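You operate a simulated robot arm through the tools that you are given. There is no shell and no other tool.

The job below is to be done with a simulated robot arm. You get a single attempt, and the scene is never put back.

TASK
Fetch the orange block and set it in the blue tray. Press the round black button two times. Take the steel hub marked "62" from the parts end of the grey table and put it on the shelf of the pipe stand. Put the oil jug on the parts end of the grey table away on the top of the wooden bench. Take the grey pad from the parts end of the grey table and leave it on the top of the blue table. Stack the 35 mm silver block from the top of the blue table on top of the 27 mm silver block. Open the blue tank lid, put the firebrick from the top of the blue table in the inside of the steel basket and shut the lid again. The order is free. Set down upright: orange block, oil jug, firebrick.

Only the result counts: the job must be done as asked and must still hold three seconds after the hand-in. Knocking over, shifting, dropping, spilling or breaking anything else fails it. Lids that push on must go on centred and level and be pressed home; caps that screw on are set level and turned clockwise until they are tight.

THE ROBOT
A 6-joint arm with a fingered hand on a trunk, on a base that moves. Base frame: it is fixed to the floor where the robot stands at the start and does not move with it; the origin is under the middle of the robot, x ahead of it, y to its left, z up. Units: cm, degrees, N and s.
With the tool pointing down near the work surface it reaches from about 24 to 56 cm from the robot's upright axis, wherever it stands. Its first joint turns from -166.0 to 166.0 degrees. Places, roughly: blue tank lid [-20, -600, 80]; blue tray (17x12x4 cm) [50, -40, 70]; firebrick (10x5x6 cm) [50, -440, 80]; grey pad (5x6x3 cm) [80, -300, 90]; inside of the steel basket [-20, -600, 50]; oil jug [75, -275, 100]; orange block (5x5x5 cm) [50, 20, 80]; round black button [70, -210, 90]; shelf of the pipe stand (113x21 cm) [54, 12, 74]; silver block [50, -425, 75]; steel hub [75, -250, 75]; top of the blue table [50, -410, 70]; top of the wooden bench [-510, -380, 90]. Payload 3.1 kg.
The TCP is the grasp point between the finger pads, 2.2 cm short of the fingertips. In the tool frame z runs along the fingers and y along their closing line. The gripper opens to 13.2 cm; its body begins 6 cm behind the TCP. The gripper is a hand of 4 fingers: y runs from the thumb to the fingers, the wrist lies at [0, 0, -21.8] in the tool frame, and closing takes about 1.5 s.
Orientation is told as [roll, pitch, yaw] about the base's x, y, z axes, in that order, counted from this pose: with the fingers straight down and closing along the base's y, the tool's x points along the base's -x, its y along +y and its z along -z.

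THE INTERFACE
- The arm moves only by the tool move_arm. Its argument "deltas" is one flat list of numbers, 6 for each row, row after row: the turn, a rotation vector about the base's x, y, z in units of 120 degrees (1.0 is 120 degrees), then the shift along the base's x, y, z in units of 200 mm (1.0 is 200 mm). In form: [ax, ay, az, x, y, z, ax, ay, az, x, y, z, ...]. A call has 1 to 20 rows; each row is the pose to reach, as a shift and turn from the pose commanded when the call began. "hand" is the opening in per cent of the stroke, from 0 (shut) to 100 (fully open), set as the call begins (left out, the last holds). A call with a number of a shift or a turn outside -1 to 1 is refused whole. Rows are played at 5 a second. More than 5 cm and 8.6 degrees between two rows, or a gripper value outside its range, and nothing of the call is played. A pose out of reach is approached as far as the arm can. The call stops where the force on the tool passes 40 N (or 10 N more than at its start, if that is more) or the arm is blocked; 0.2 s more then pass. Each finger travels about 15.3 cm/s and halts on what it meets, pressing with about 23 N; the grip force reading is that of the motor and also rises with nothing between the fingers. The clock runs only during rows and for 0.2 s after the last one: add rows that repeat a pose to give the fingers time. The reply holds the time, the measured pose of the TCP, the force on the tool along the base axes, the opening and the grip force, in the units named above and with some noise, with the torque about the TCP (base axes, N m) and any sound that the robot's microphone picked up.
- Cameras (640 x 400 px; columns grow to the right, rows downward): "scene" is now at [0.42, 11.23, 153.72]; the picture's right is [-0.47, -0.88, 0.00], its down [-0.71, 0.38, -0.59] and it looks along [0.52, -0.28, -0.81] (base axes); focal length 295 px, centre (320, 200). "wrist" rides on the gripper at [5.3, -5.3, -8.4] in the tool frame; the picture's right is [0.71, 0.71, 0.00], its down [-0.53, 0.53, -0.67] and it looks along [-0.47, 0.47, 0.74] (tool axes); focal length 247 px, centre (320, 200). There is no depth. A picture from a camera that has moved, and an enlarged one, comes with that camera's place and axes in the base frame and with its lens.
- get_image(camera): a new picture of that camera. No time passes.
- slide_trunk(by): moves the trunk up (or, below 0, down) by that many cm; the arm and the scene camera ride with it, the base frame stays. It gives what a move gives, with no picture.
- base_move(legs): drives the robot by 1 to 6 legs, each [ahead, left, turn to the left] in cm, cm and degrees, along the robot's own axes; the way and the turn of a leg run together, so that a leg with both is an arc; at most 150 cm and 180 degrees a leg. The arm and the cameras ride along, it lands a little off, and it stops where it bumps. It gives what a move gives.
- finger_targets(finger1, finger2, finger3, thumb_bend): sets how far each is bent, from 0 (flat) to 1 (curled in); at 0.3 the hand is open as for a grip, at 0.7 the pads meet at the TCP. One left out holds its place. A second passes; each finger stops where it meets its share of the squeeze, and holds until it gets a number again. A gripper value or a shape takes the hand back. It gives what a move gives, with no picture; readings hold the bend of each and the force on the fingers (four entries, about 0 where the hand has none), thumb and palm.
- grasp_type(shape): the hand has 4 fingers and takes this shape, open, in about a second: jaw (thumb against the fingers, like two jaws); tri (thumb and two fingers); tip (a fingertip pinch); poke (one finger out to press); point (the index stretched); flat (the hand flat); cup (the hand cupped); fist (a fist). The gripper value then closes the fingers along that shape, each until it touches; the sizes above hold for jaw. It gives what a move gives, with no picture.
- turn_head(pan, tilt): turns the head with the scene camera to pan (to the left, within 155 degrees either way) and tilt (down, from -29 to 69), counted from straight ahead of the robot. It gives what a move gives.
- close_up(camera, box): a new picture of the part [left, top, right, bottom] of that camera's present view, enlarged. No time passes.
- job_done(): hands the job in; it is judged then, once.

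Nothing tells you exact positions but the pictures and the camera data. Unless the task says otherwise, let go and move clear before handing in.

The tools are called after "Emit:" as name(argument=value, ...) on one line, values as JSON. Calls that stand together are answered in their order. move_arm: Moves the arm, as the interface text tells. Its arguments: {"type":"object","properties":{"deltas":{"type":"array"},"hand":{"type":"number"}},"required":["deltas"]} The other tools are called the same way: slide_trunk (by) moves the trunk up or down; grasp_type (shape) gives the hand a shape; finger_targets (finger1, finger2, finger3, thumb_bend) moves the fingers one by one; base_move (legs) drives the base; turn_head (pan, tilt) turns the head that bears the scene camera; get_image (camera) takes a picture; close_up (camera, box) takes an enlarged picture of a part of a camera's view; job_done () hands the job in.

At the start:

```text
t: 0.0
position: [37.48, 12.97, 106.0]
orientation: [0.0, 0.0, 0.0]
wrist_force: [0.7, 0.5, 0.1]
moment: [0.02, -0.01, -0.02]
gripper_width: 13.2
finger_force: 0.0
shape: jaw
bend: [0.3, 0.3, 0.3, 0.3]
finger forces: [0.1, 0.0, 0.1, 0.1, 0.1, 0.0]
trunk travel left (down, up): [-22.5, 16.1]
robot x, y, heading: [-0.04, -0.03, 0.1]
head pan, tilt (commanded): [-28.1, 54.1]
```

scene: 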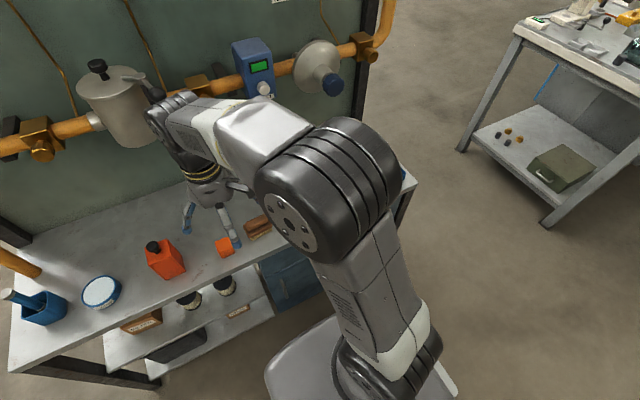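
wrist: 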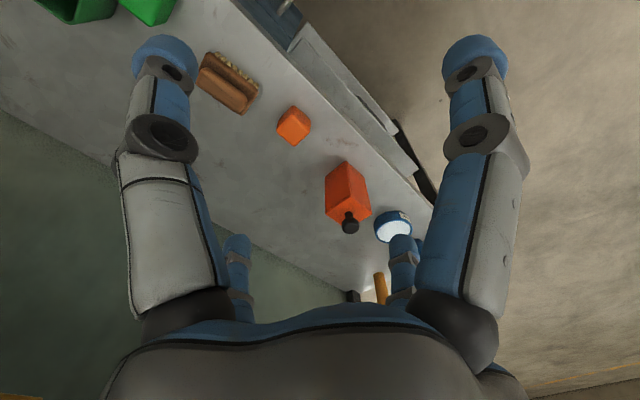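

I see the pipe stand with a workbench shelf: an orange block, an orange bottle and a brush are on it, and the grey table is at right. I'll look around with the head before doing anything.

Emit:
turn_head(pan=0, tilt=45)

Emit:
get_image(camera="scene")

Emit:
turn_head(pan=-50, tilt=45)

Emit:
get_image(camera="scene")

Emit:
turn_head(pan=-85, tilt=25)

Emit:
get_image(camera="scene")

Emit:
turn_head(pan=-140, tilt=20)

Emit:
get_image(camera="scene")

```text
t: 0.9
position: [37.6, 12.98, 105.94]
orientation: [0.0, 0.0, 0.0]
wrist_force: [-0.3, -0.4, 1.2]
moment: [-0.01, 0.0, 0.03]
gripper_width: 13.2
finger_force: 0.1
shape: jaw
bend: [0.3, 0.3, 0.3, 0.3]
finger forces: [0.0, 0.0, 0.0, 0.0, 0.0, 0.0]
trunk travel left (down, up): [-22.5, 16.1]
robot x, y, heading: [0.19, 0.02, -0.2]
head pan, tilt (commanded): [0.0, 45.0]
```

```text
taken
camera scene: at [2.1, 14.66, 154.94], right [0.0, -1.0, 0.0], down [-0.71, 0.0, -0.71], along [0.71, 0.0, -0.71], focal length 295 px, centre (320, 200)
```

scene: 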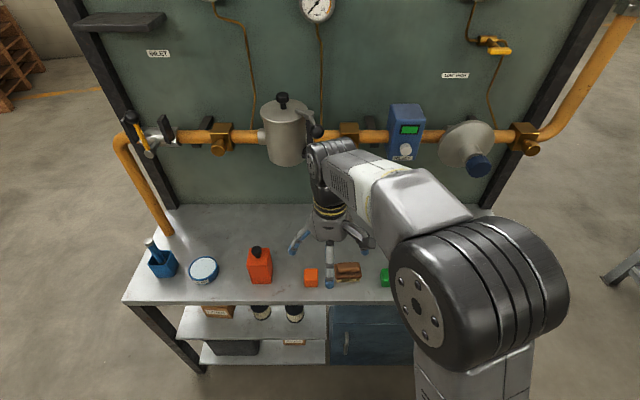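

```text
t: 2.1
position: [37.65, 13.04, 106.03]
orientation: [0.1, 0.0, 0.1]
wrist_force: [0.2, 0.1, -0.7]
moment: [0.0, 0.03, 0.0]
gripper_width: 13.2
finger_force: 0.0
shape: jaw
bend: [0.3, 0.3, 0.3, 0.3]
finger forces: [0.1, 0.1, 0.1, 0.1, 0.1, 0.0]
trunk travel left (down, up): [-22.5, 16.1]
robot x, y, heading: [0.05, -0.13, -0.2]
head pan, tilt (commanded): [-50.0, 45.0]
```

```text
taken
camera scene: at [-0.8, 8.45, 154.95], right [-0.77, -0.64, 0.0], down [-0.46, 0.54, -0.71], along [0.45, -0.54, -0.71], focal length 295 px, centre (320, 200)
```

scene: 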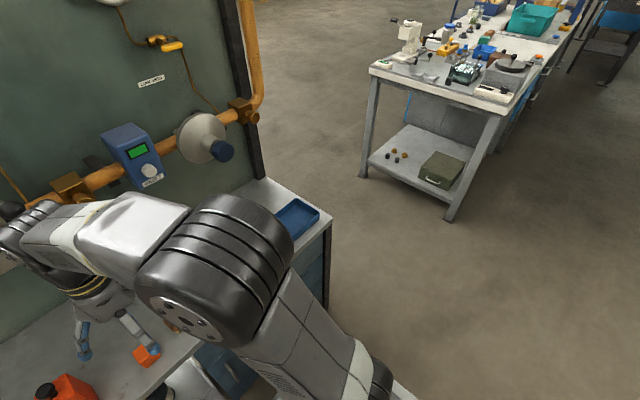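

```text
t: 3.1
position: [37.57, 12.94, 105.94]
orientation: [0.0, 0.0, 0.0]
wrist_force: [0.0, 0.6, -0.2]
moment: [0.05, -0.02, -0.01]
gripper_width: 13.21
finger_force: 0.1
shape: jaw
bend: [0.3, 0.3, 0.3, 0.3]
finger forces: [0.0, 0.0, 0.0, 0.0, 0.0, 0.1]
trunk travel left (down, up): [-22.5, 16.1]
robot x, y, heading: [0.01, 0.09, -0.1]
head pan, tilt (commanded): [-85.0, 25.0]
```

```text
taken
camera scene: at [-5.22, 5.49, 158.0], right [-1.0, -0.09, 0.0], down [-0.04, 0.42, -0.91], along [0.08, -0.9, -0.42], focal length 295 px, centre (320, 200)
```

scene: 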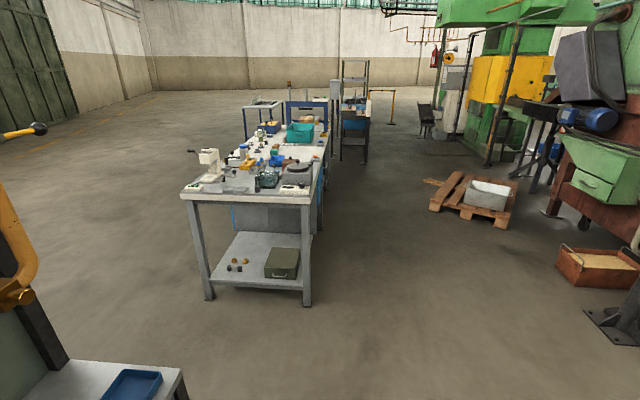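

```text
t: 4.4
position: [37.54, 13.08, 105.95]
orientation: [0.0, -0.1, 0.0]
wrist_force: [0.4, 0.9, 0.7]
moment: [0.01, -0.02, 0.01]
gripper_width: 13.21
finger_force: 0.2
shape: jaw
bend: [0.3, 0.3, 0.3, 0.3]
finger forces: [0.1, 0.1, 0.0, 0.0, 0.1, 0.0]
trunk travel left (down, up): [-22.5, 16.1]
robot x, y, heading: [-0.04, -0.04, 0.4]
head pan, tilt (commanded): [-140.0, 20.0]
```

```text
taken
camera scene: at [-13.16, 8.68, 158.81], right [-0.64, 0.77, 0.0], down [0.26, 0.22, -0.94], along [-0.72, -0.6, -0.34], focal length 295 px, centre (320, 200)
```

scene: 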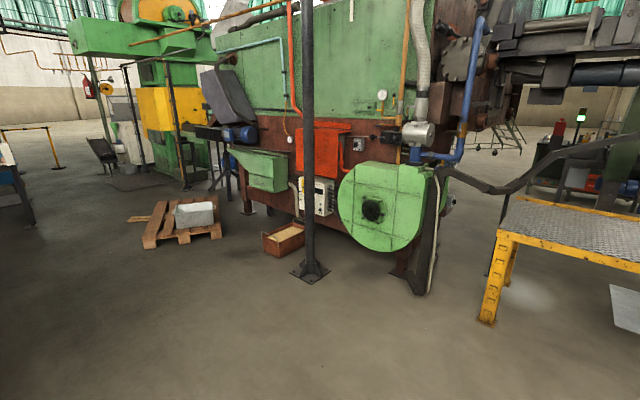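

The worktop of the pipe stand holds the orange block and the tray at its right end. I'll turn the head back and zoom in to locate the block and tray accurately.

Emit:
turn_head(pan=0, tilt=55)

Emit:
close_up(camera="scene", box=[100, 120, 420, 320])

Emit:
close_up(camera="wrist", box=[160, 0, 440, 175])

```text
t: 6.6
position: [37.59, 12.82, 105.9]
orientation: [0.0, 0.0, 0.0]
wrist_force: [-0.3, -0.2, 0.3]
moment: [0.02, 0.0, -0.03]
gripper_width: 13.18
finger_force: 0.0
shape: jaw
bend: [0.3, 0.3, 0.3, 0.3]
finger forces: [0.0, 0.0, 0.1, 0.1, 0.0, 0.0]
trunk travel left (down, up): [-22.5, 16.1]
robot x, y, heading: [-0.1, 0.09, -0.3]
head pan, tilt (commanded): [0.0, 55.0]
```

```text
2.00 times, centred on (260, 220) of scene
camera zoom: at [1.18, 14.67, 153.6], right [0.0, -1.0, 0.0], down [-0.82, 0.0, -0.57], along [0.57, 0.0, -0.82], focal length 590 px, centre (440, 160)
```

zoom: 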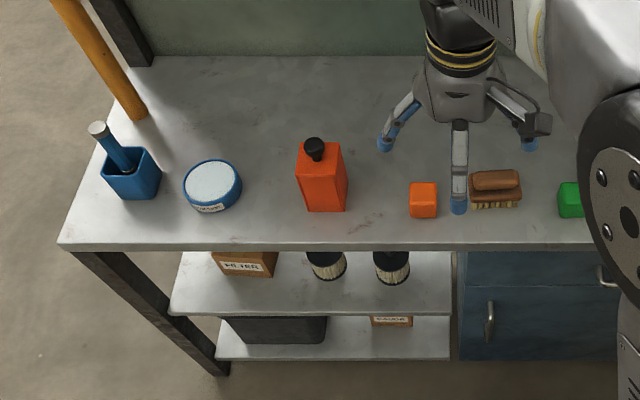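

```text
2.29 times, centred on (300, 88) of wrist
camera zoom: at [32.29, 7.57, 114.31], right [-0.71, 0.71, 0.0], down [0.53, 0.53, 0.67], along [0.47, 0.47, -0.74], focal length 564 px, centre (366, 457)
```

zoom: 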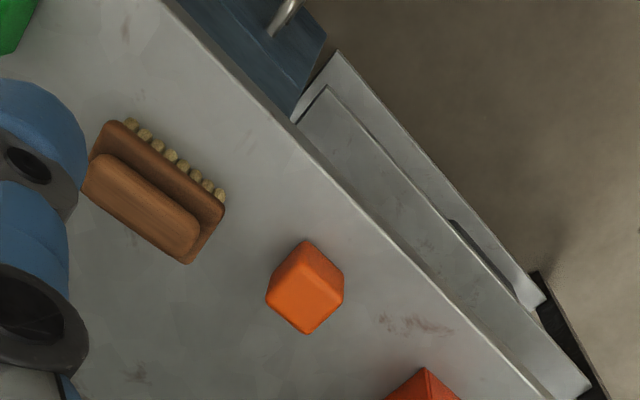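

The worktop surface comes out at about z = 74 and the block at about (47, 17). The hand's fingers look set in a cross, so I'll look at it closely before approaching.

Emit:
close_up(camera="scene", box=[250, 100, 410, 250])

Emit:
close_up(camera="wrist", box=[100, 0, 540, 275])

```text
2.67 times, centred on (330, 175) of scene
camera zoom: at [1.18, 14.67, 153.6], right [0.0, -1.0, 0.0], down [-0.82, 0.0, -0.57], along [0.57, 0.0, -0.82], focal length 786 px, centre (293, 267)
```

zoom: 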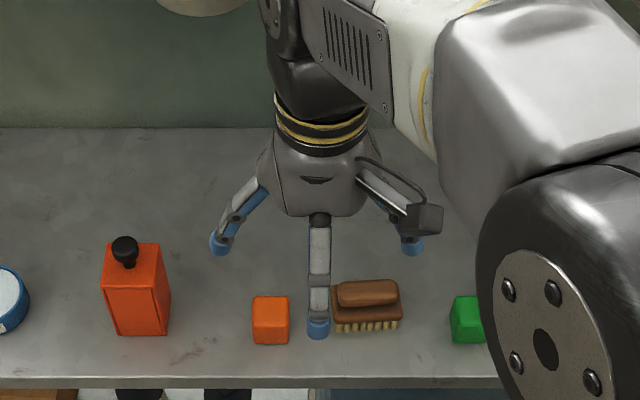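

```text
1.45 times, centred on (320, 138) of wrist
camera zoom: at [32.29, 7.57, 114.31], right [-0.71, 0.71, 0.0], down [0.53, 0.53, 0.67], along [0.47, 0.47, -0.74], focal length 359 px, centre (320, 291)
```

zoom: 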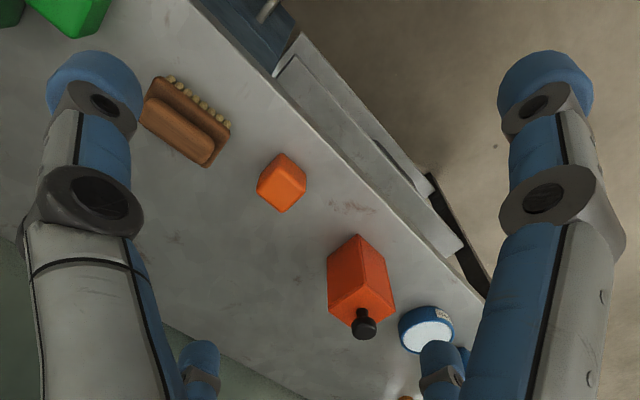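

It is a four-finger cross, like a chuck. I'll test in free air how it closes at different openings.

Emit:
move_arm(deltas=[0, 0, 0, 0, 0, 0, 0, 0, 0, 0, 0, 0, 0, 0, 0, 0, 0, 0, 0, 0, 0, 0, 0, 0, 0, 0, 0, 0, 0, 0], hand=50)

Emit:
close_up(camera="scene", box=[250, 100, 410, 250])

Emit:
get_image(camera="wrist")

Emit:
move_arm(deltas=[0, 0, 0, 0, 0, 0, 0, 0, 0, 0, 0, 0, 0, 0, 0, 0, 0, 0, 0, 0, 0, 0, 0, 0, 0, 0, 0, 0, 0, 0], hand=10)

Emit:
get_image(camera="wrist")

Emit:
grasp_type(shape="tip")

Emit:
get_image(camera="wrist")

Emit:
grasp_type(shape="poke")

Emit:
get_image(camera="wrist")

Emit:
grasp_type(shape="jaw")

```text
t: 7.8
position: [37.44, 12.92, 105.97]
orientation: [0.0, -0.1, 0.0]
wrist_force: [0.1, 1.0, 0.1]
moment: [-0.01, 0.04, 0.03]
gripper_width: 6.64
finger_force: 0.0
shape: jaw
bend: [0.36, 0.36, 0.36, 0.7]
finger forces: [0.0, 0.1, 0.0, 0.1, 0.1, 0.0]
trunk travel left (down, up): [-22.5, 16.1]
robot x, y, heading: [-0.03, 0.07, 0.1]
head pan, tilt (commanded): [0.0, 55.0]
```

```text
2.67 times, centred on (330, 175) of scene
camera zoom: at [1.18, 14.67, 153.6], right [0.0, -1.0, 0.0], down [-0.82, 0.0, -0.57], along [0.57, 0.0, -0.82], focal length 786 px, centre (293, 267)
```

zoom: 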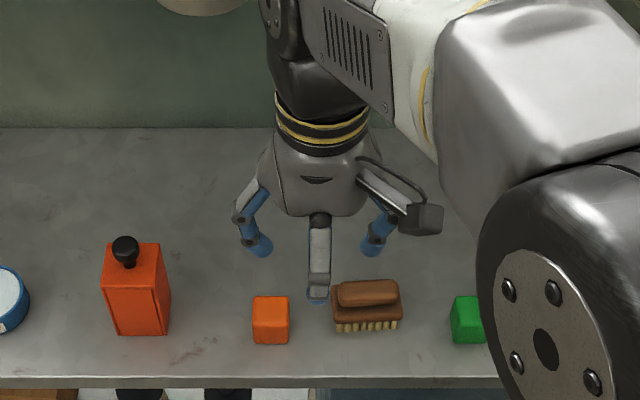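

```text
taken
camera wrist: at [32.29, 7.57, 114.31], right [-0.71, 0.71, 0.0], down [0.53, 0.53, 0.67], along [0.47, 0.47, -0.74], focal length 247 px, centre (320, 200)
```

wrist: 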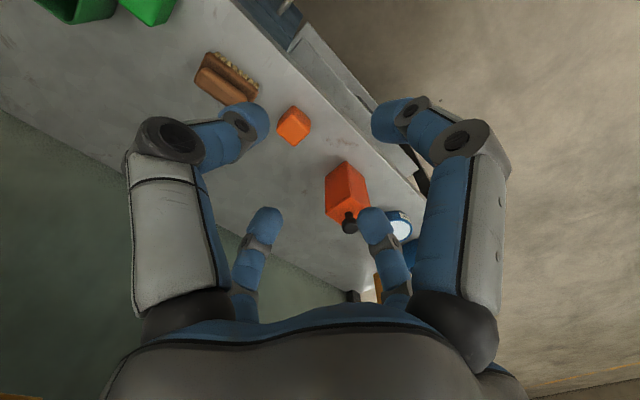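

```text
t: 9.0
position: [37.44, 12.92, 105.85]
orientation: [-0.1, 0.0, 0.0]
wrist_force: [0.7, -0.9, 0.4]
moment: [-0.03, 0.01, 0.0]
gripper_width: 1.32
finger_force: 0.1
shape: jaw
bend: [0.74, 0.74, 0.74, 0.7]
finger forces: [0.0, 0.0, 0.0, 0.1, 0.1, 0.0]
trunk travel left (down, up): [-22.5, 16.1]
robot x, y, heading: [-0.09, -0.07, 0.1]
head pan, tilt (commanded): [0.0, 55.0]
```

```text
taken
camera wrist: at [32.29, 7.57, 114.31], right [-0.71, 0.71, 0.0], down [0.53, 0.53, 0.67], along [0.47, 0.47, -0.74], focal length 247 px, centre (320, 200)
```

wrist: 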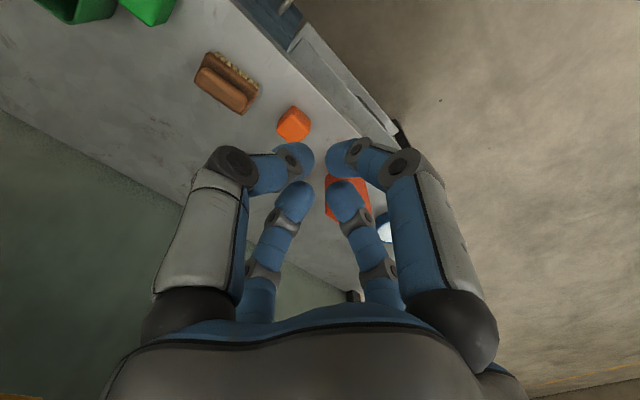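

```text
t: 9.9
position: [37.51, 13.03, 106.0]
orientation: [0.0, 0.0, 0.1]
wrist_force: [-0.4, 0.4, -0.6]
moment: [-0.02, -0.01, -0.01]
gripper_width: 13.2
finger_force: 0.1
shape: tip
bend: [0.11, 0.3, 0.11, 0.3]
finger forces: [0.0, 0.0, 0.0, 0.0, 0.0, 0.1]
trunk travel left (down, up): [-22.5, 16.1]
robot x, y, heading: [-0.08, 0.22, -0.3]
head pan, tilt (commanded): [0.0, 55.0]
```

```text
taken
camera wrist: at [32.29, 7.57, 114.31], right [-0.71, 0.71, 0.0], down [0.53, 0.53, 0.67], along [0.47, 0.47, -0.74], focal length 247 px, centre (320, 200)
```

wrist: 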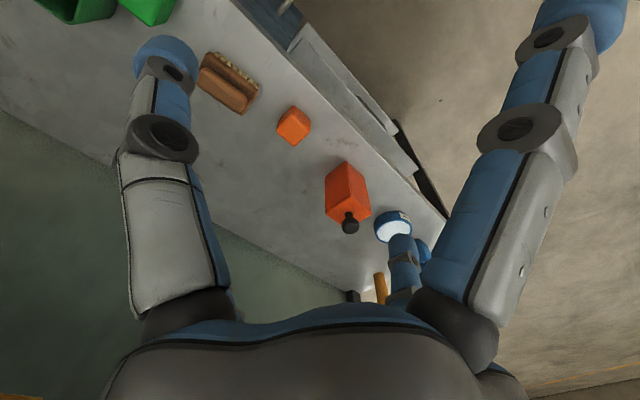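

```text
t: 10.8
position: [37.53, 12.87, 106.03]
orientation: [0.1, 0.0, -0.1]
wrist_force: [-0.7, 0.6, 0.5]
moment: [-0.01, -0.02, 0.0]
gripper_width: 0.01
finger_force: 0.0
shape: poke
bend: [1.0, 1.0, 1.0, 0.91]
finger forces: [0.0, 0.0, 0.0, 0.0, 0.0, 0.1]
trunk travel left (down, up): [-22.5, 16.1]
robot x, y, heading: [0.27, -0.05, 0.1]
head pan, tilt (commanded): [0.0, 55.0]
```

```text
taken
camera wrist: at [32.29, 7.57, 114.31], right [-0.71, 0.71, 0.0], down [0.53, 0.53, 0.67], along [0.47, 0.47, -0.74], focal length 247 px, centre (320, 200)
```

wrist: 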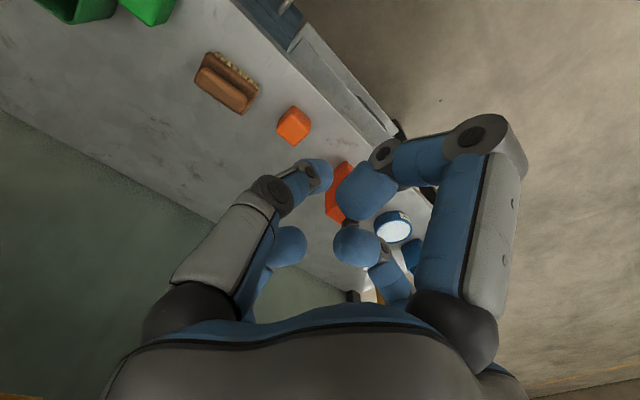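

```text
t: 11.7
position: [37.46, 12.95, 106.03]
orientation: [-0.1, -0.1, 0.1]
wrist_force: [0.3, -0.2, -0.2]
moment: [0.0, -0.02, 0.0]
gripper_width: 13.19
finger_force: 0.1
shape: jaw
bend: [0.3, 0.3, 0.3, 0.3]
finger forces: [0.0, 0.0, 0.0, 0.1, 0.1, 0.0]
trunk travel left (down, up): [-22.5, 16.1]
robot x, y, heading: [0.02, 0.04, 0.0]
head pan, tilt (commanded): [0.0, 55.0]
```

The jaw shape closes all four fingers in a cross, and the tip shape closes only the thumb and finger 2. I'll move above the orange block with a partly open hand, since the brush is close on its right, and check with the wrist camera.

Emit:
move_arm(deltas=[0, 0, 0, 0.097, 0.04, -0.16, 0, 0, 0, 0.194, 0.08, -0.32, 0, 0, 0, 0.291, 0.12, -0.48, 0, 0, 0, 0.388, 0.16, -0.64, 0, 0, 0, 0.485, 0.2, -0.8, 0, 0, 0, 0.485, 0.2, -0.8, 0, 0, 0, 0.485, 0.2, -0.8], hand=62)

Emit:
get_image(camera="wrist")

Emit:
get_image(camera="scene")

```text
t: 13.3
position: [47.3, 17.09, 90.01]
orientation: [-0.1, 0.1, 0.0]
wrist_force: [0.1, -0.3, -0.5]
moment: [0.02, 0.01, -0.03]
gripper_width: 8.22
finger_force: 0.0
shape: jaw
bend: [0.31, 0.31, 0.31, 0.7]
finger forces: [0.0, 0.1, 0.0, 0.0, 0.0, 0.0]
trunk travel left (down, up): [-22.5, 16.1]
robot x, y, heading: [0.07, -0.16, -0.0]
head pan, tilt (commanded): [0.0, 55.0]
```

```text
taken
camera wrist: at [42.01, 11.72, 98.35], right [-0.71, 0.71, 0.0], down [0.53, 0.53, 0.67], along [0.47, 0.47, -0.74], focal length 247 px, centre (320, 200)
```

wrist: 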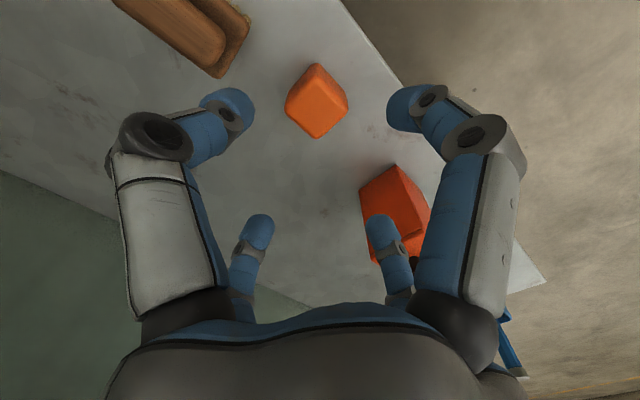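

```text
taken
camera scene: at [1.22, 14.69, 153.6], right [0.0, -1.0, 0.0], down [-0.82, 0.0, -0.57], along [0.57, 0.0, -0.82], focal length 295 px, centre (320, 200)
```

scene: 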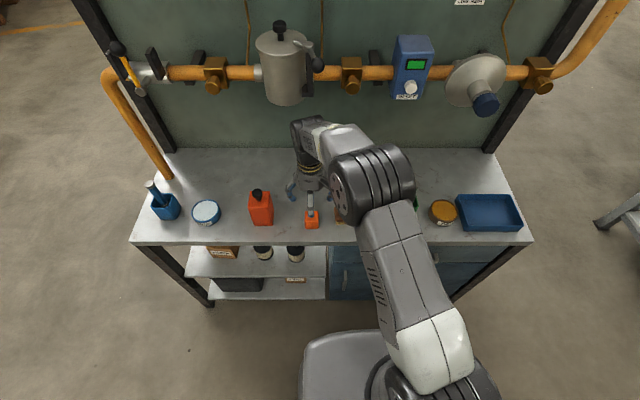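

The block comes out at about (47.2, 16.7), with its top at about 79.3. I'll go straight down over it and close.

Emit:
move_arm(deltas=[0, 0, 0, 0, -0.01, -0.1, 0, 0, 0, 0, -0.01, -0.2, 0, 0, 0, 0, -0.01, -0.3, 0, 0, 0, 0, -0.01, -0.4, 0, 0, 0, 0, -0.01, -0.5, 0, 0, 0, 0, -0.01, -0.56, 0, 0, 0, 0, -0.01, -0.6, 0, 0, 0, 0, -0.01, -0.63])

Emit:
get_image(camera="wrist")

Emit:
close_up(camera="scene", box=[240, 150, 400, 250])

```text
t: 15.1
position: [47.43, 16.81, 77.08]
orientation: [0.0, 0.1, 0.0]
wrist_force: [-0.2, 0.1, -0.3]
moment: [-0.01, 0.01, 0.02]
gripper_width: 8.26
finger_force: 0.0
shape: jaw
bend: [0.31, 0.31, 0.31, 0.7]
finger forces: [0.0, 0.1, 0.1, 0.0, 0.0, 0.0]
trunk travel left (down, up): [-22.5, 16.1]
robot x, y, heading: [0.07, 0.08, -0.1]
head pan, tilt (commanded): [0.0, 55.0]
```

```text
taken
camera wrist: at [42.17, 11.46, 85.56], right [-0.71, 0.71, 0.0], down [0.53, 0.53, 0.67], along [0.47, 0.47, -0.74], focal length 247 px, centre (320, 200)
```

wrist: 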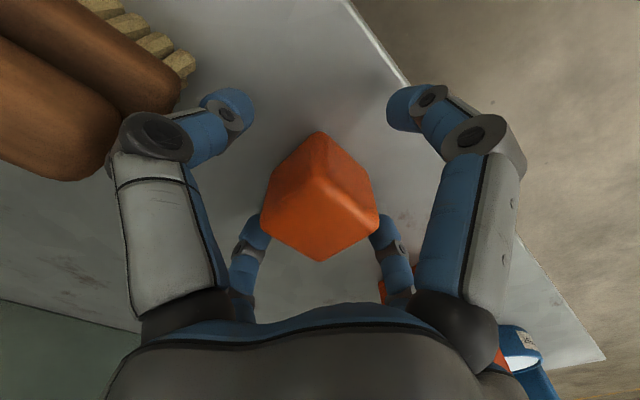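

```text
4.00 times, centred on (320, 200) of scene
camera zoom: at [1.19, 14.67, 153.6], right [0.0, -1.0, 0.0], down [-0.82, 0.0, -0.57], along [0.57, 0.0, -0.82], focal length 1179 px, centre (320, 200)
```

zoom: 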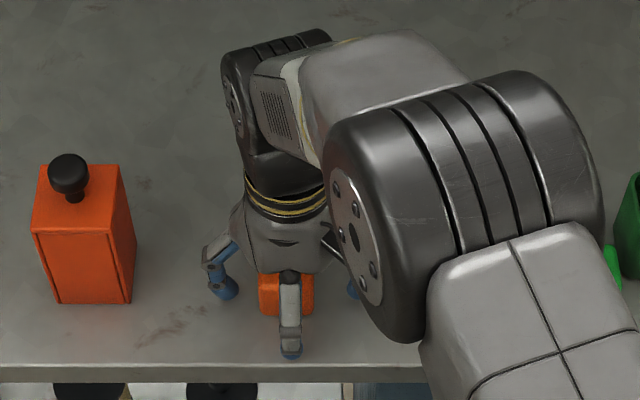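

The block sits between the fingers. Closing on it now.

Emit:
move_arm(deltas=[0, 0, 0, 0, 0, 0, 0, 0, 0, 0, 0, 0, 0, 0, 0, 0, 0, 0, 0, 0, 0, 0, 0, 0, 0, 0, 0, 0, 0, 0, 0, 0, 0, 0, 0, 0, 0, 0, 0, 0, 0, 0, 0, 0, 0, 0, 0, 0], hand=0)

Emit:
get_image(camera="wrist")

```text
t: 16.9
position: [47.33, 16.8, 77.17]
orientation: [0.0, 0.1, 0.0]
wrist_force: [0.0, -0.4, 0.2]
moment: [-0.01, 0.03, 0.02]
gripper_width: 3.29
finger_force: 22.7
shape: jaw
bend: [0.77, 0.79, 0.79, 0.7]
finger forces: [20.4, 20.5, 20.3, 0.0, 21.2, 0.1]
trunk travel left (down, up): [-22.5, 16.1]
robot x, y, heading: [-0.01, -0.37, 0.3]
head pan, tilt (commanded): [0.0, 55.0]
```

```text
taken
camera wrist: at [42.17, 11.46, 85.57], right [-0.71, 0.71, 0.0], down [0.53, 0.53, 0.67], along [0.47, 0.47, -0.74], focal length 247 px, centre (320, 200)
```

wrist: 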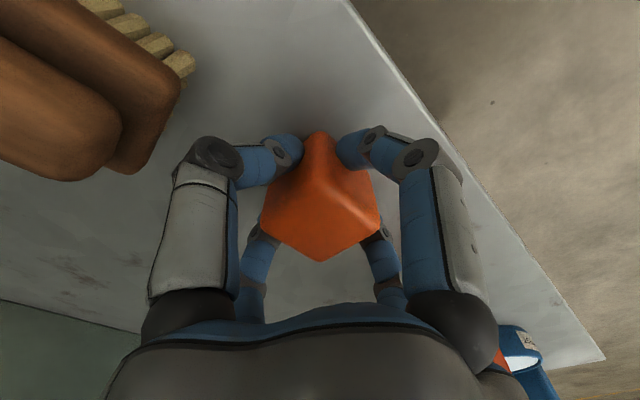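

The block is gripped. I'll lift it, back off slightly, and drive the base to the right so the tray is within reach.

Emit:
move_arm(deltas=[0, 0, 0, 0, 0, 0.1, 0, 0, 0, 0, 0, 0.25, 0, 0, 0, -0.05, 0, 0.45, 0, 0, 0, -0.12, 0, 0.65, 0, 0, 0, -0.2, 0, 0.85, 0, 0, 0, -0.25, 0, 1.0])

Emit:
base_move(legs=[[0, -30, 0]])

Emit:
get_image(camera="scene")

Emit:
get_image(camera="wrist")

```text
t: 18.3
position: [42.08, 16.58, 97.34]
orientation: [0.0, 0.0, 0.0]
wrist_force: [-0.1, 0.1, -1.5]
moment: [-0.01, 0.03, -0.02]
gripper_width: 3.32
finger_force: 22.6
shape: jaw
bend: [0.77, 0.79, 0.79, 0.7]
finger forces: [20.5, 20.6, 20.4, 0.1, 21.2, 0.0]
trunk travel left (down, up): [-22.5, 16.1]
robot x, y, heading: [0.32, -0.15, -0.0]
head pan, tilt (commanded): [0.0, 55.0]
```

```text
t: 20.4
position: [42.28, -13.78, 97.32]
orientation: [0.0, 0.0, -0.1]
wrist_force: [0.5, -0.3, -0.4]
moment: [0.04, 0.01, -0.02]
gripper_width: 3.34
finger_force: 23.0
shape: jaw
bend: [0.77, 0.79, 0.79, 0.7]
finger forces: [20.5, 20.6, 20.4, 0.1, 21.2, 0.0]
trunk travel left (down, up): [-22.5, 16.1]
robot x, y, heading: [-0.03, -30.2, -0.2]
head pan, tilt (commanded): [0.0, 55.0]
```

```text
taken
camera scene: at [1.19, -15.8, 153.62], right [0.0, -1.0, 0.0], down [-0.82, 0.0, -0.57], along [0.57, 0.0, -0.82], focal length 295 px, centre (320, 200)
```

scene: 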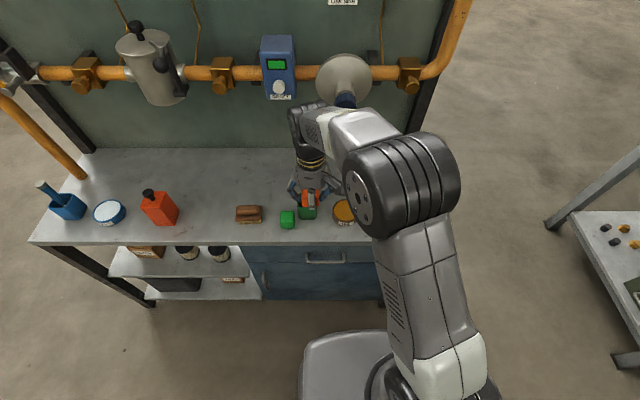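

```text
taken
camera wrist: at [36.93, -19.21, 105.7], right [-0.71, 0.71, 0.0], down [0.53, 0.53, 0.67], along [0.47, 0.47, -0.74], focal length 247 px, centre (320, 200)
```

wrist: 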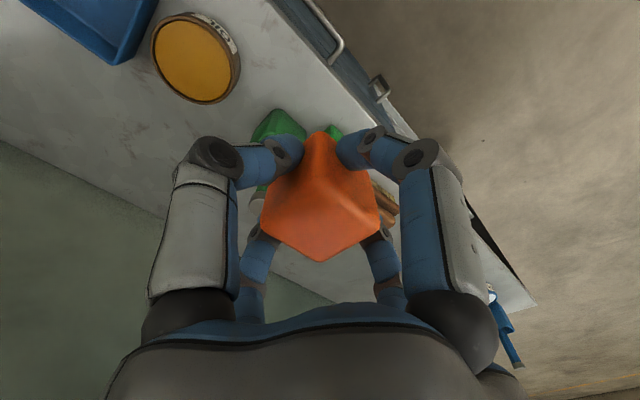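

The base moved 30 cm right. Now I'll carry the block high over to above the tray.

Emit:
move_arm(deltas=[0, 0, 0, 0.05, -0.2, 0, 0, 0, 0, 0.12, -0.4, 0, 0, 0, 0, 0.2, -0.6, 0, 0, 0, 0, 0.28, -0.8, 0, 0, 0, 0, 0.32, -1.0, 0, 0, 0, 0, 0.32, -1.0, 0])

Emit:
get_image(camera="scene")

Emit:
get_image(camera="wrist")

```text
t: 21.8
position: [48.58, -33.89, 97.54]
orientation: [0.0, 0.1, 0.1]
wrist_force: [1.1, -0.4, -1.3]
moment: [-0.02, -0.02, 0.0]
gripper_width: 3.31
finger_force: 22.8
shape: jaw
bend: [0.77, 0.79, 0.79, 0.7]
finger forces: [20.4, 20.6, 20.4, 0.0, 21.1, 0.1]
trunk travel left (down, up): [-22.5, 16.1]
robot x, y, heading: [0.0, -30.32, 0.0]
head pan, tilt (commanded): [0.0, 55.0]
```

```text
taken
camera scene: at [1.18, -15.63, 153.6], right [0.0, -1.0, 0.0], down [-0.82, 0.0, -0.57], along [0.57, 0.0, -0.82], focal length 295 px, centre (320, 200)
```

scene: 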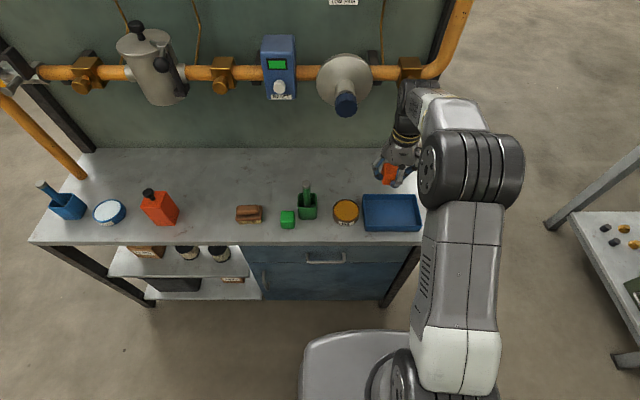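

```text
taken
camera wrist: at [43.39, -39.2, 105.9], right [-0.71, 0.71, 0.0], down [0.53, 0.53, 0.67], along [0.47, 0.47, -0.74], focal length 247 px, centre (320, 200)
```

wrist: 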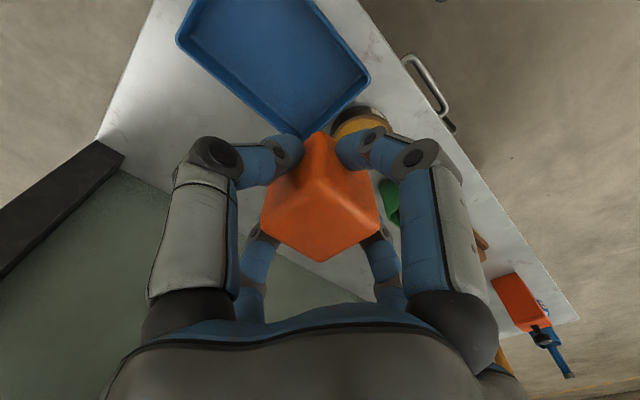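

The tray centre comes out at about (49.5, -37.5). I'll move over it, lower the block inside, and stop just above the floor.

Emit:
move_arm(deltas=[0, 0, 0, 0.045, -0.18, 0, 0, 0, 0, 0.045, -0.18, -0.2, 0, 0, 0, 0.045, -0.18, -0.4, 0, 0, 0, 0.045, -0.18, -0.6, 0, 0, 0, 0.045, -0.18, -0.75, 0, 0, 0, 0.045, -0.18, -0.85, 0, 0, 0, 0.045, -0.18, -0.92, 0, 0, 0, 0.045, -0.18, -0.95])

Emit:
close_up(camera="scene", box=[320, 150, 480, 250])

Emit:
get_image(camera="wrist")

```text
t: 23.6
position: [49.58, -37.37, 78.25]
orientation: [0.0, 0.0, 0.0]
wrist_force: [0.9, -0.3, -0.7]
moment: [0.02, -0.04, 0.01]
gripper_width: 3.32
finger_force: 23.1
shape: jaw
bend: [0.77, 0.79, 0.79, 0.7]
finger forces: [20.4, 20.6, 20.4, 0.0, 21.2, 0.1]
trunk travel left (down, up): [-22.5, 16.1]
robot x, y, heading: [0.0, -30.93, -0.1]
head pan, tilt (commanded): [0.0, 55.0]
```

```text
4.00 times, centred on (400, 200) of scene
camera zoom: at [1.2, -15.68, 153.6], right [0.0, -1.0, 0.0], down [-0.82, 0.0, -0.57], along [0.57, 0.0, -0.82], focal length 1179 px, centre (0, 200)
```

zoom: 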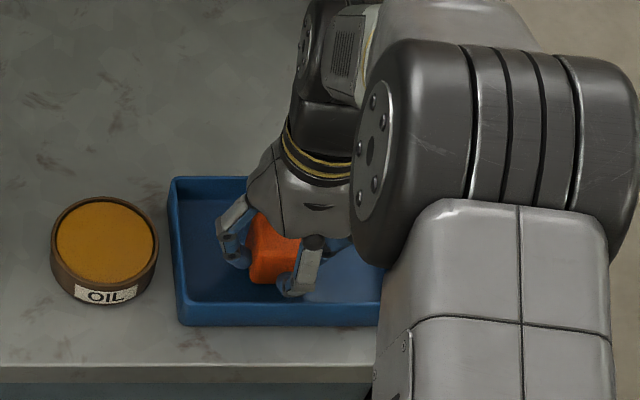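

```text
taken
camera wrist: at [44.35, -42.75, 86.69], right [-0.71, 0.71, 0.0], down [0.53, 0.53, 0.67], along [0.47, 0.47, -0.74], focal length 247 px, centre (320, 200)
```

wrist: 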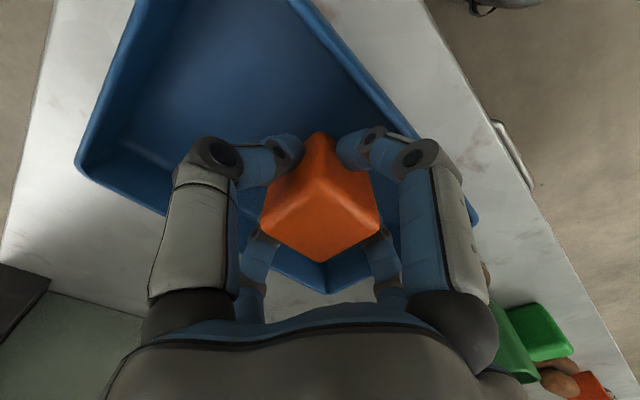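

The block is inside the tray, just above the floor. Lowering gently in small steps until a contact force shows.

Emit:
move_arm(deltas=[0, 0, 0, 0, 0, -0.01, 0, 0, 0, 0, 0, -0.02, 0, 0, 0, 0, 0, -0.02])

Emit:
move_arm(deltas=[0, 0, 0, 0, 0, -0.01, 0, 0, 0, 0, 0, -0.015, 0, 0, 0, 0, 0, -0.015])

```text
t: 24.4
position: [49.5, -37.38, 77.98]
orientation: [0.1, -0.1, 0.1]
wrist_force: [0.6, 0.1, -0.8]
moment: [-0.04, 0.0, 0.02]
gripper_width: 3.31
finger_force: 23.4
shape: jaw
bend: [0.77, 0.79, 0.79, 0.7]
finger forces: [20.4, 20.6, 20.5, 0.0, 21.2, 0.0]
trunk travel left (down, up): [-22.5, 16.1]
robot x, y, heading: [0.38, -30.26, -0.1]
head pan, tilt (commanded): [0.0, 55.0]
```

```text
t: 25.1
position: [49.63, -37.38, 77.72]
orientation: [0.0, -0.2, -0.1]
wrist_force: [2.0, -0.6, 3.9]
moment: [0.01, 0.08, 0.0]
gripper_width: 3.32
finger_force: 23.1
shape: jaw
bend: [0.77, 0.79, 0.79, 0.7]
finger forces: [24.6, 20.7, 20.9, 0.0, 21.2, 0.0]
trunk travel left (down, up): [-22.5, 16.1]
robot x, y, heading: [0.02, -30.56, 0.2]
head pan, tilt (commanded): [0.0, 55.0]
```

Contact is felt at about 77.7, so the block is touching the tray floor. I'll open the hand partly, staying within the tray walls, then rise.

Emit:
move_arm(deltas=[0, 0, 0, 0, 0, 0, 0, 0, 0, 0, 0, 0, 0, 0, 0, 0, 0, 0, 0, 0, 0, 0, 0, 0, 0, 0, 0, 0, 0, 0, 0, 0, 0, 0, 0, 0], hand=45)

Emit:
get_image(camera="wrist")

```text
t: 26.6
position: [49.54, -37.31, 77.61]
orientation: [-0.1, 0.0, 0.0]
wrist_force: [0.4, 0.1, -0.3]
moment: [-0.03, -0.02, 0.02]
gripper_width: 5.9
finger_force: 0.2
shape: jaw
bend: [0.39, 0.39, 0.39, 0.7]
finger forces: [0.4, 0.0, 0.0, 0.1, 0.0, 0.0]
trunk travel left (down, up): [-22.5, 16.1]
robot x, y, heading: [0.01, -30.26, -0.3]
head pan, tilt (commanded): [0.0, 55.0]
```

```text
taken
camera wrist: at [44.32, -42.78, 85.95], right [-0.71, 0.71, 0.0], down [0.53, 0.53, 0.67], along [0.47, 0.47, -0.74], focal length 247 px, centre (320, 200)
```

wrist: 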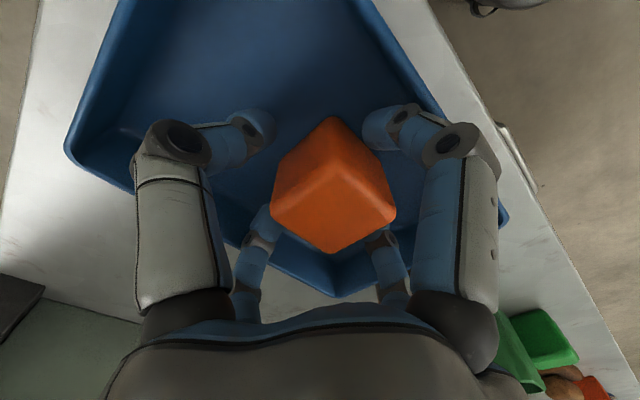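

The block is released and stands on the tray floor. Rising clear.

Emit:
move_arm(deltas=[0, 0, 0, 0, 0, 0.05, 0, 0, 0, 0, 0, 0.15, 0, 0, 0, 0, 0, 0.3, 0, 0, 0, 0, 0, 0.5, 0, 0, 0, -0.05, 0, 0.7, 0, 0, 0, -0.15, 0, 0.9, 0, 0, 0, -0.3, 0.1, 1.0], hand=47)

Emit:
close_up(camera="scene", box=[320, 150, 480, 250])

Emit:
turn_head(pan=-80, tilt=35)

Emit:
get_image(camera="scene")

Emit:
close_up(camera="scene", box=[100, 20, 420, 220])

```text
t: 28.1
position: [43.2, -35.46, 97.78]
orientation: [0.0, 0.0, 0.1]
wrist_force: [-0.4, 0.2, 0.3]
moment: [-0.03, -0.02, -0.03]
gripper_width: 6.18
finger_force: 0.0
shape: jaw
bend: [0.38, 0.38, 0.38, 0.7]
finger forces: [0.0, 0.0, 0.0, 0.1, 0.0, 0.1]
trunk travel left (down, up): [-22.5, 16.1]
robot x, y, heading: [-0.37, -30.16, -0.0]
head pan, tilt (commanded): [0.0, 55.0]
```

```text
4.00 times, centred on (400, 200) of scene
camera zoom: at [1.07, -15.6, 153.6], right [0.0, -1.0, 0.0], down [-0.82, 0.0, -0.57], along [0.57, 0.0, -0.82], focal length 1179 px, centre (0, 200)
```

zoom: 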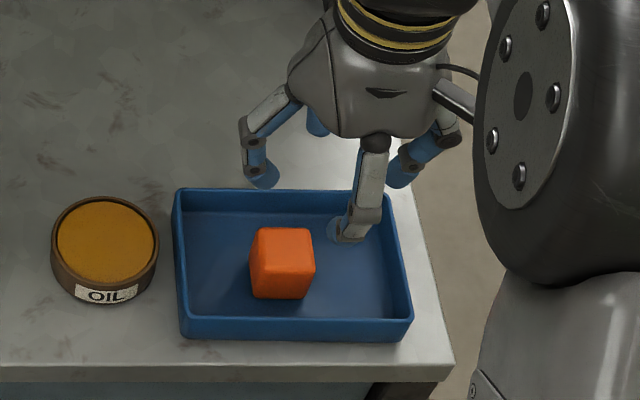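

```text
t: 29.7
position: [43.26, -35.63, 97.66]
orientation: [0.0, 0.0, 0.0]
wrist_force: [0.3, -0.3, -0.1]
moment: [-0.02, -0.01, 0.02]
gripper_width: 6.18
finger_force: 0.0
shape: jaw
bend: [0.38, 0.38, 0.38, 0.7]
finger forces: [0.0, 0.0, 0.0, 0.1, 0.0, 0.0]
trunk travel left (down, up): [-22.5, 16.1]
robot x, y, heading: [0.07, -30.89, 0.1]
head pan, tilt (commanded): [-80.0, 35.0]
```

```text
taken
camera scene: at [-4.49, -24.36, 156.43], right [-0.98, -0.17, 0.0], down [-0.1, 0.56, -0.82], along [0.14, -0.81, -0.57], focal length 295 px, centre (320, 200)
```

scene: 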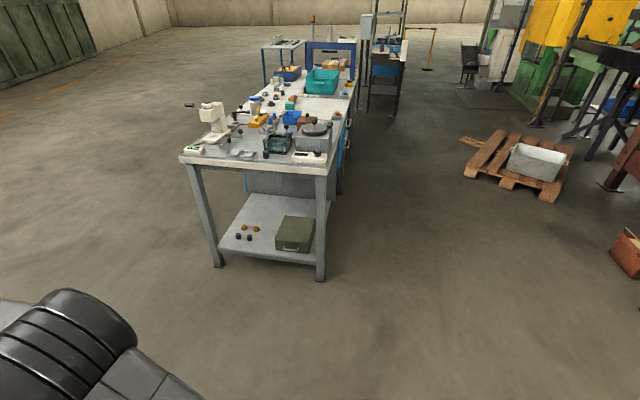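

```text
2.00 times, centred on (260, 120) of scene
camera zoom: at [-4.49, -24.36, 156.43], right [-0.98, -0.17, 0.0], down [-0.1, 0.56, -0.82], along [0.14, -0.81, -0.57], focal length 590 px, centre (440, 360)
```

zoom: 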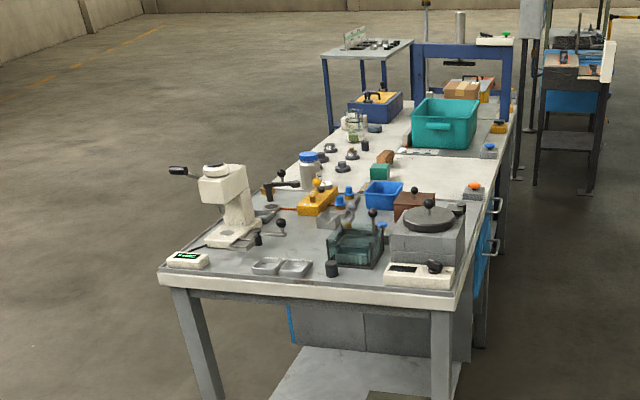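

The block stands in the tray. Next I'll tuck the arm and drive round to the far (+x) side of the grey table, where its parts lie within reach, checking the way with the camera first.

Emit:
move_arm(deltas=[0, 0, 0, -0.132, 0.105, 0.103, 0, 0, 0, -0.264, 0.21, 0.206, 0, 0, 0, -0.396, 0.315, 0.309, 0, 0, 0, -0.528, 0.42, 0.412, 0, 0, 0, -0.66, 0.525, 0.515], hand=60)

Emit:
turn_head(pan=-45, tilt=25)

Emit:
get_image(camera="scene")

Emit:
turn_head(pan=-60, tilt=69)

Emit:
get_image(camera="scene")

```text
t: 30.9
position: [30.04, -24.84, 107.9]
orientation: [0.1, -0.1, 0.0]
wrist_force: [0.5, -0.6, -0.3]
moment: [-0.04, -0.01, -0.01]
gripper_width: 7.87
finger_force: 0.0
shape: jaw
bend: [0.32, 0.32, 0.32, 0.7]
finger forces: [0.1, 0.1, 0.1, 0.0, 0.1, 0.1]
trunk travel left (down, up): [-22.5, 16.1]
robot x, y, heading: [0.26, -30.35, -0.1]
head pan, tilt (commanded): [-80.0, 35.0]
```

```text
t: 31.9
position: [30.31, -24.82, 107.89]
orientation: [0.1, 0.1, -0.1]
wrist_force: [-0.5, 0.2, -0.3]
moment: [0.0, 0.02, 0.01]
gripper_width: 7.88
finger_force: 0.1
shape: jaw
bend: [0.32, 0.32, 0.32, 0.7]
finger forces: [0.0, 0.0, 0.0, 0.0, 0.0, 0.1]
trunk travel left (down, up): [-22.5, 16.1]
robot x, y, heading: [0.16, -30.36, -0.0]
head pan, tilt (commanded): [-45.0, 25.0]
```

```text
taken
camera scene: at [0.48, -22.2, 158.0], right [-0.71, -0.71, 0.0], down [-0.3, 0.3, -0.91], along [0.64, -0.64, -0.42], focal length 295 px, centre (320, 200)
```

scene: 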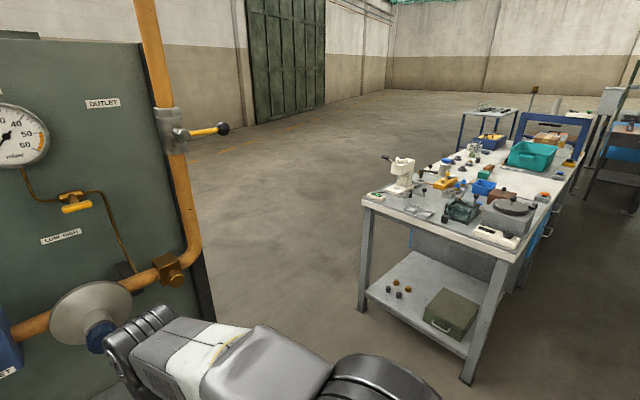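

```text
t: 33.0
position: [30.29, -24.77, 107.83]
orientation: [0.1, 0.0, 0.0]
wrist_force: [0.2, 0.0, -0.3]
moment: [-0.02, 0.01, -0.02]
gripper_width: 7.88
finger_force: 0.0
shape: jaw
bend: [0.32, 0.32, 0.32, 0.7]
finger forces: [0.1, 0.0, 0.0, 0.1, 0.1, 0.1]
trunk travel left (down, up): [-22.5, 16.1]
robot x, y, heading: [-0.16, -30.46, 0.0]
head pan, tilt (commanded): [-60.0, 68.8]
```

```text
taken
camera scene: at [-3.23, -20.53, 152.06], right [-0.87, -0.5, 0.0], down [-0.47, 0.81, -0.36], along [0.18, -0.31, -0.93], focal length 295 px, centre (320, 200)
```

scene: 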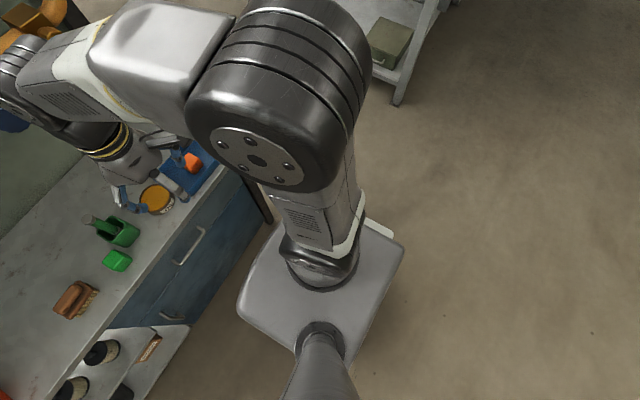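

The floor to the right and beyond is clear. I'll back off, move into the gap between the stand and the table, turn, and go round the end of the table.

Emit:
base_move(legs=[[-15, 0, 0], [0, -58, 0], [0, 0, -90], [0, 150, 0]])

Emit:
turn_head(pan=0, tilt=30)

Emit:
get_image(camera="scene")

```text
t: 48.0
position: [138.45, -120.12, 107.92]
orientation: [0.0, -0.1, -91.7]
wrist_force: [0.0, 0.1, -0.2]
moment: [-0.01, 0.03, 0.0]
gripper_width: 7.88
finger_force: 0.2
shape: jaw
bend: [0.32, 0.32, 0.32, 0.7]
finger forces: [0.0, 0.0, 0.0, 0.0, 0.0, 0.0]
trunk travel left (down, up): [-22.5, 16.1]
robot x, y, heading: [134.22, -89.63, -91.6]
head pan, tilt (commanded): [-60.0, 68.8]
```

```text
t: 49.3
position: [138.63, -120.05, 107.94]
orientation: [0.0, 0.0, -91.5]
wrist_force: [0.7, 0.0, -0.3]
moment: [0.0, -0.02, 0.02]
gripper_width: 7.87
finger_force: 0.0
shape: jaw
bend: [0.32, 0.32, 0.32, 0.7]
finger forces: [0.0, 0.1, 0.0, 0.1, 0.0, 0.0]
trunk travel left (down, up): [-22.5, 16.1]
robot x, y, heading: [134.02, -89.38, -91.7]
head pan, tilt (commanded): [0.0, 30.0]
```

```text
taken
camera scene: at [148.54, -93.22, 157.2], right [-1.0, 0.03, 0.0], down [0.01, 0.5, -0.87], along [-0.03, -0.87, -0.5], focal length 295 px, centre (320, 200)
```

scene: 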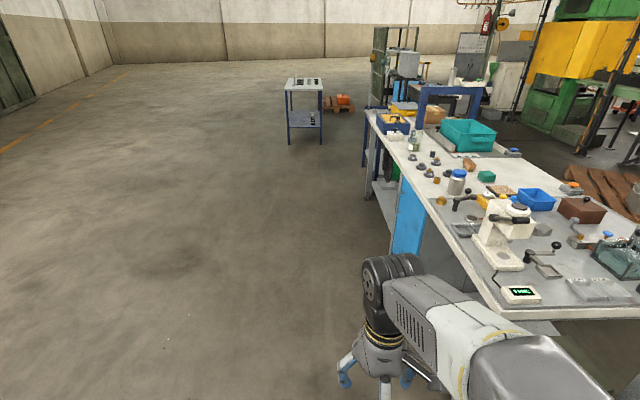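

The +x side of the grey table is open. I'll drive forward alongside the table to the parts area.

Emit:
base_move(legs=[[0, 0, 1.7], [140, 0, 0]])

Emit:
turn_head(pan=-60, tilt=45)

Emit:
get_image(camera="scene")

Emit:
turn_head(pan=-20, tilt=35)

Emit:
get_image(camera="scene")

```text
t: 56.8
position: [137.52, -261.86, 107.87]
orientation: [0.0, 0.0, -91.1]
wrist_force: [-0.1, 0.1, -1.1]
moment: [-0.03, 0.01, 0.02]
gripper_width: 7.88
finger_force: 0.1
shape: jaw
bend: [0.32, 0.32, 0.32, 0.7]
finger forces: [0.0, 0.1, 0.1, 0.0, 0.0, 0.0]
trunk travel left (down, up): [-22.5, 16.1]
robot x, y, heading: [132.74, -231.48, -91.1]
head pan, tilt (commanded): [0.0, 30.0]
```

```text
t: 58.1
position: [137.55, -262.0, 107.87]
orientation: [-0.1, 0.0, -91.1]
wrist_force: [0.2, -0.4, 0.4]
moment: [-0.02, 0.02, 0.0]
gripper_width: 7.88
finger_force: 0.0
shape: jaw
bend: [0.32, 0.32, 0.32, 0.7]
finger forces: [0.0, 0.0, 0.0, 0.0, 0.0, 0.1]
trunk travel left (down, up): [-22.5, 16.1]
robot x, y, heading: [132.64, -231.65, -91.0]
head pan, tilt (commanded): [-60.0, 45.0]
```

```text
taken
camera scene: at [140.36, -229.85, 154.95], right [-0.48, 0.88, 0.0], down [0.62, 0.34, -0.71], along [-0.62, -0.34, -0.71], focal length 295 px, centre (320, 200)
```

scene: 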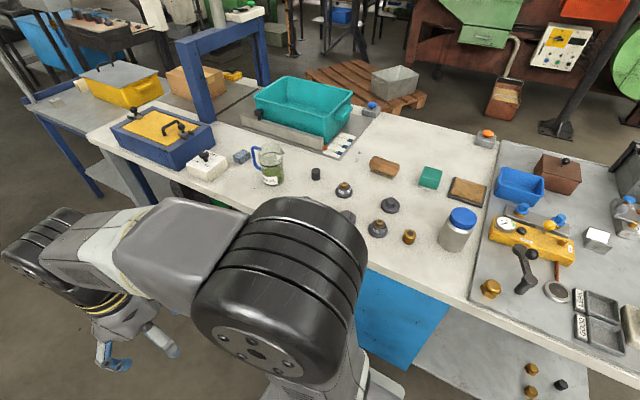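

```text
t: 59.1
position: [137.51, -261.97, 107.93]
orientation: [0.0, 0.0, -91.1]
wrist_force: [0.1, 1.0, 0.5]
moment: [-0.02, 0.01, -0.02]
gripper_width: 7.86
finger_force: 0.1
shape: jaw
bend: [0.32, 0.32, 0.32, 0.7]
finger forces: [0.1, 0.0, 0.1, 0.0, 0.1, 0.0]
trunk travel left (down, up): [-22.5, 16.1]
robot x, y, heading: [132.84, -231.75, -91.3]
head pan, tilt (commanded): [-20.0, 35.0]
```

```text
taken
camera scene: at [144.29, -234.12, 156.43], right [-0.93, 0.36, 0.0], down [0.21, 0.54, -0.82], along [-0.3, -0.76, -0.57], focal length 295 px, centre (320, 200)
```

scene: 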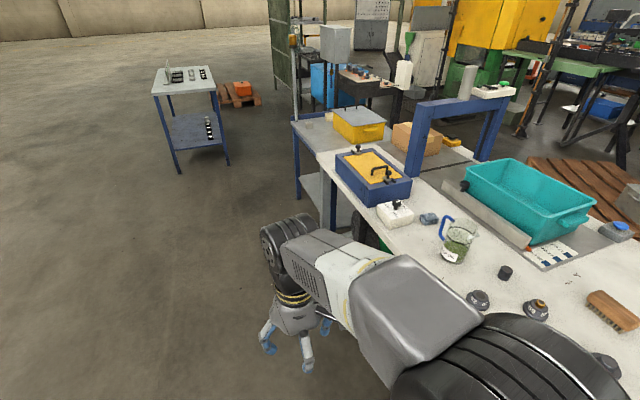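

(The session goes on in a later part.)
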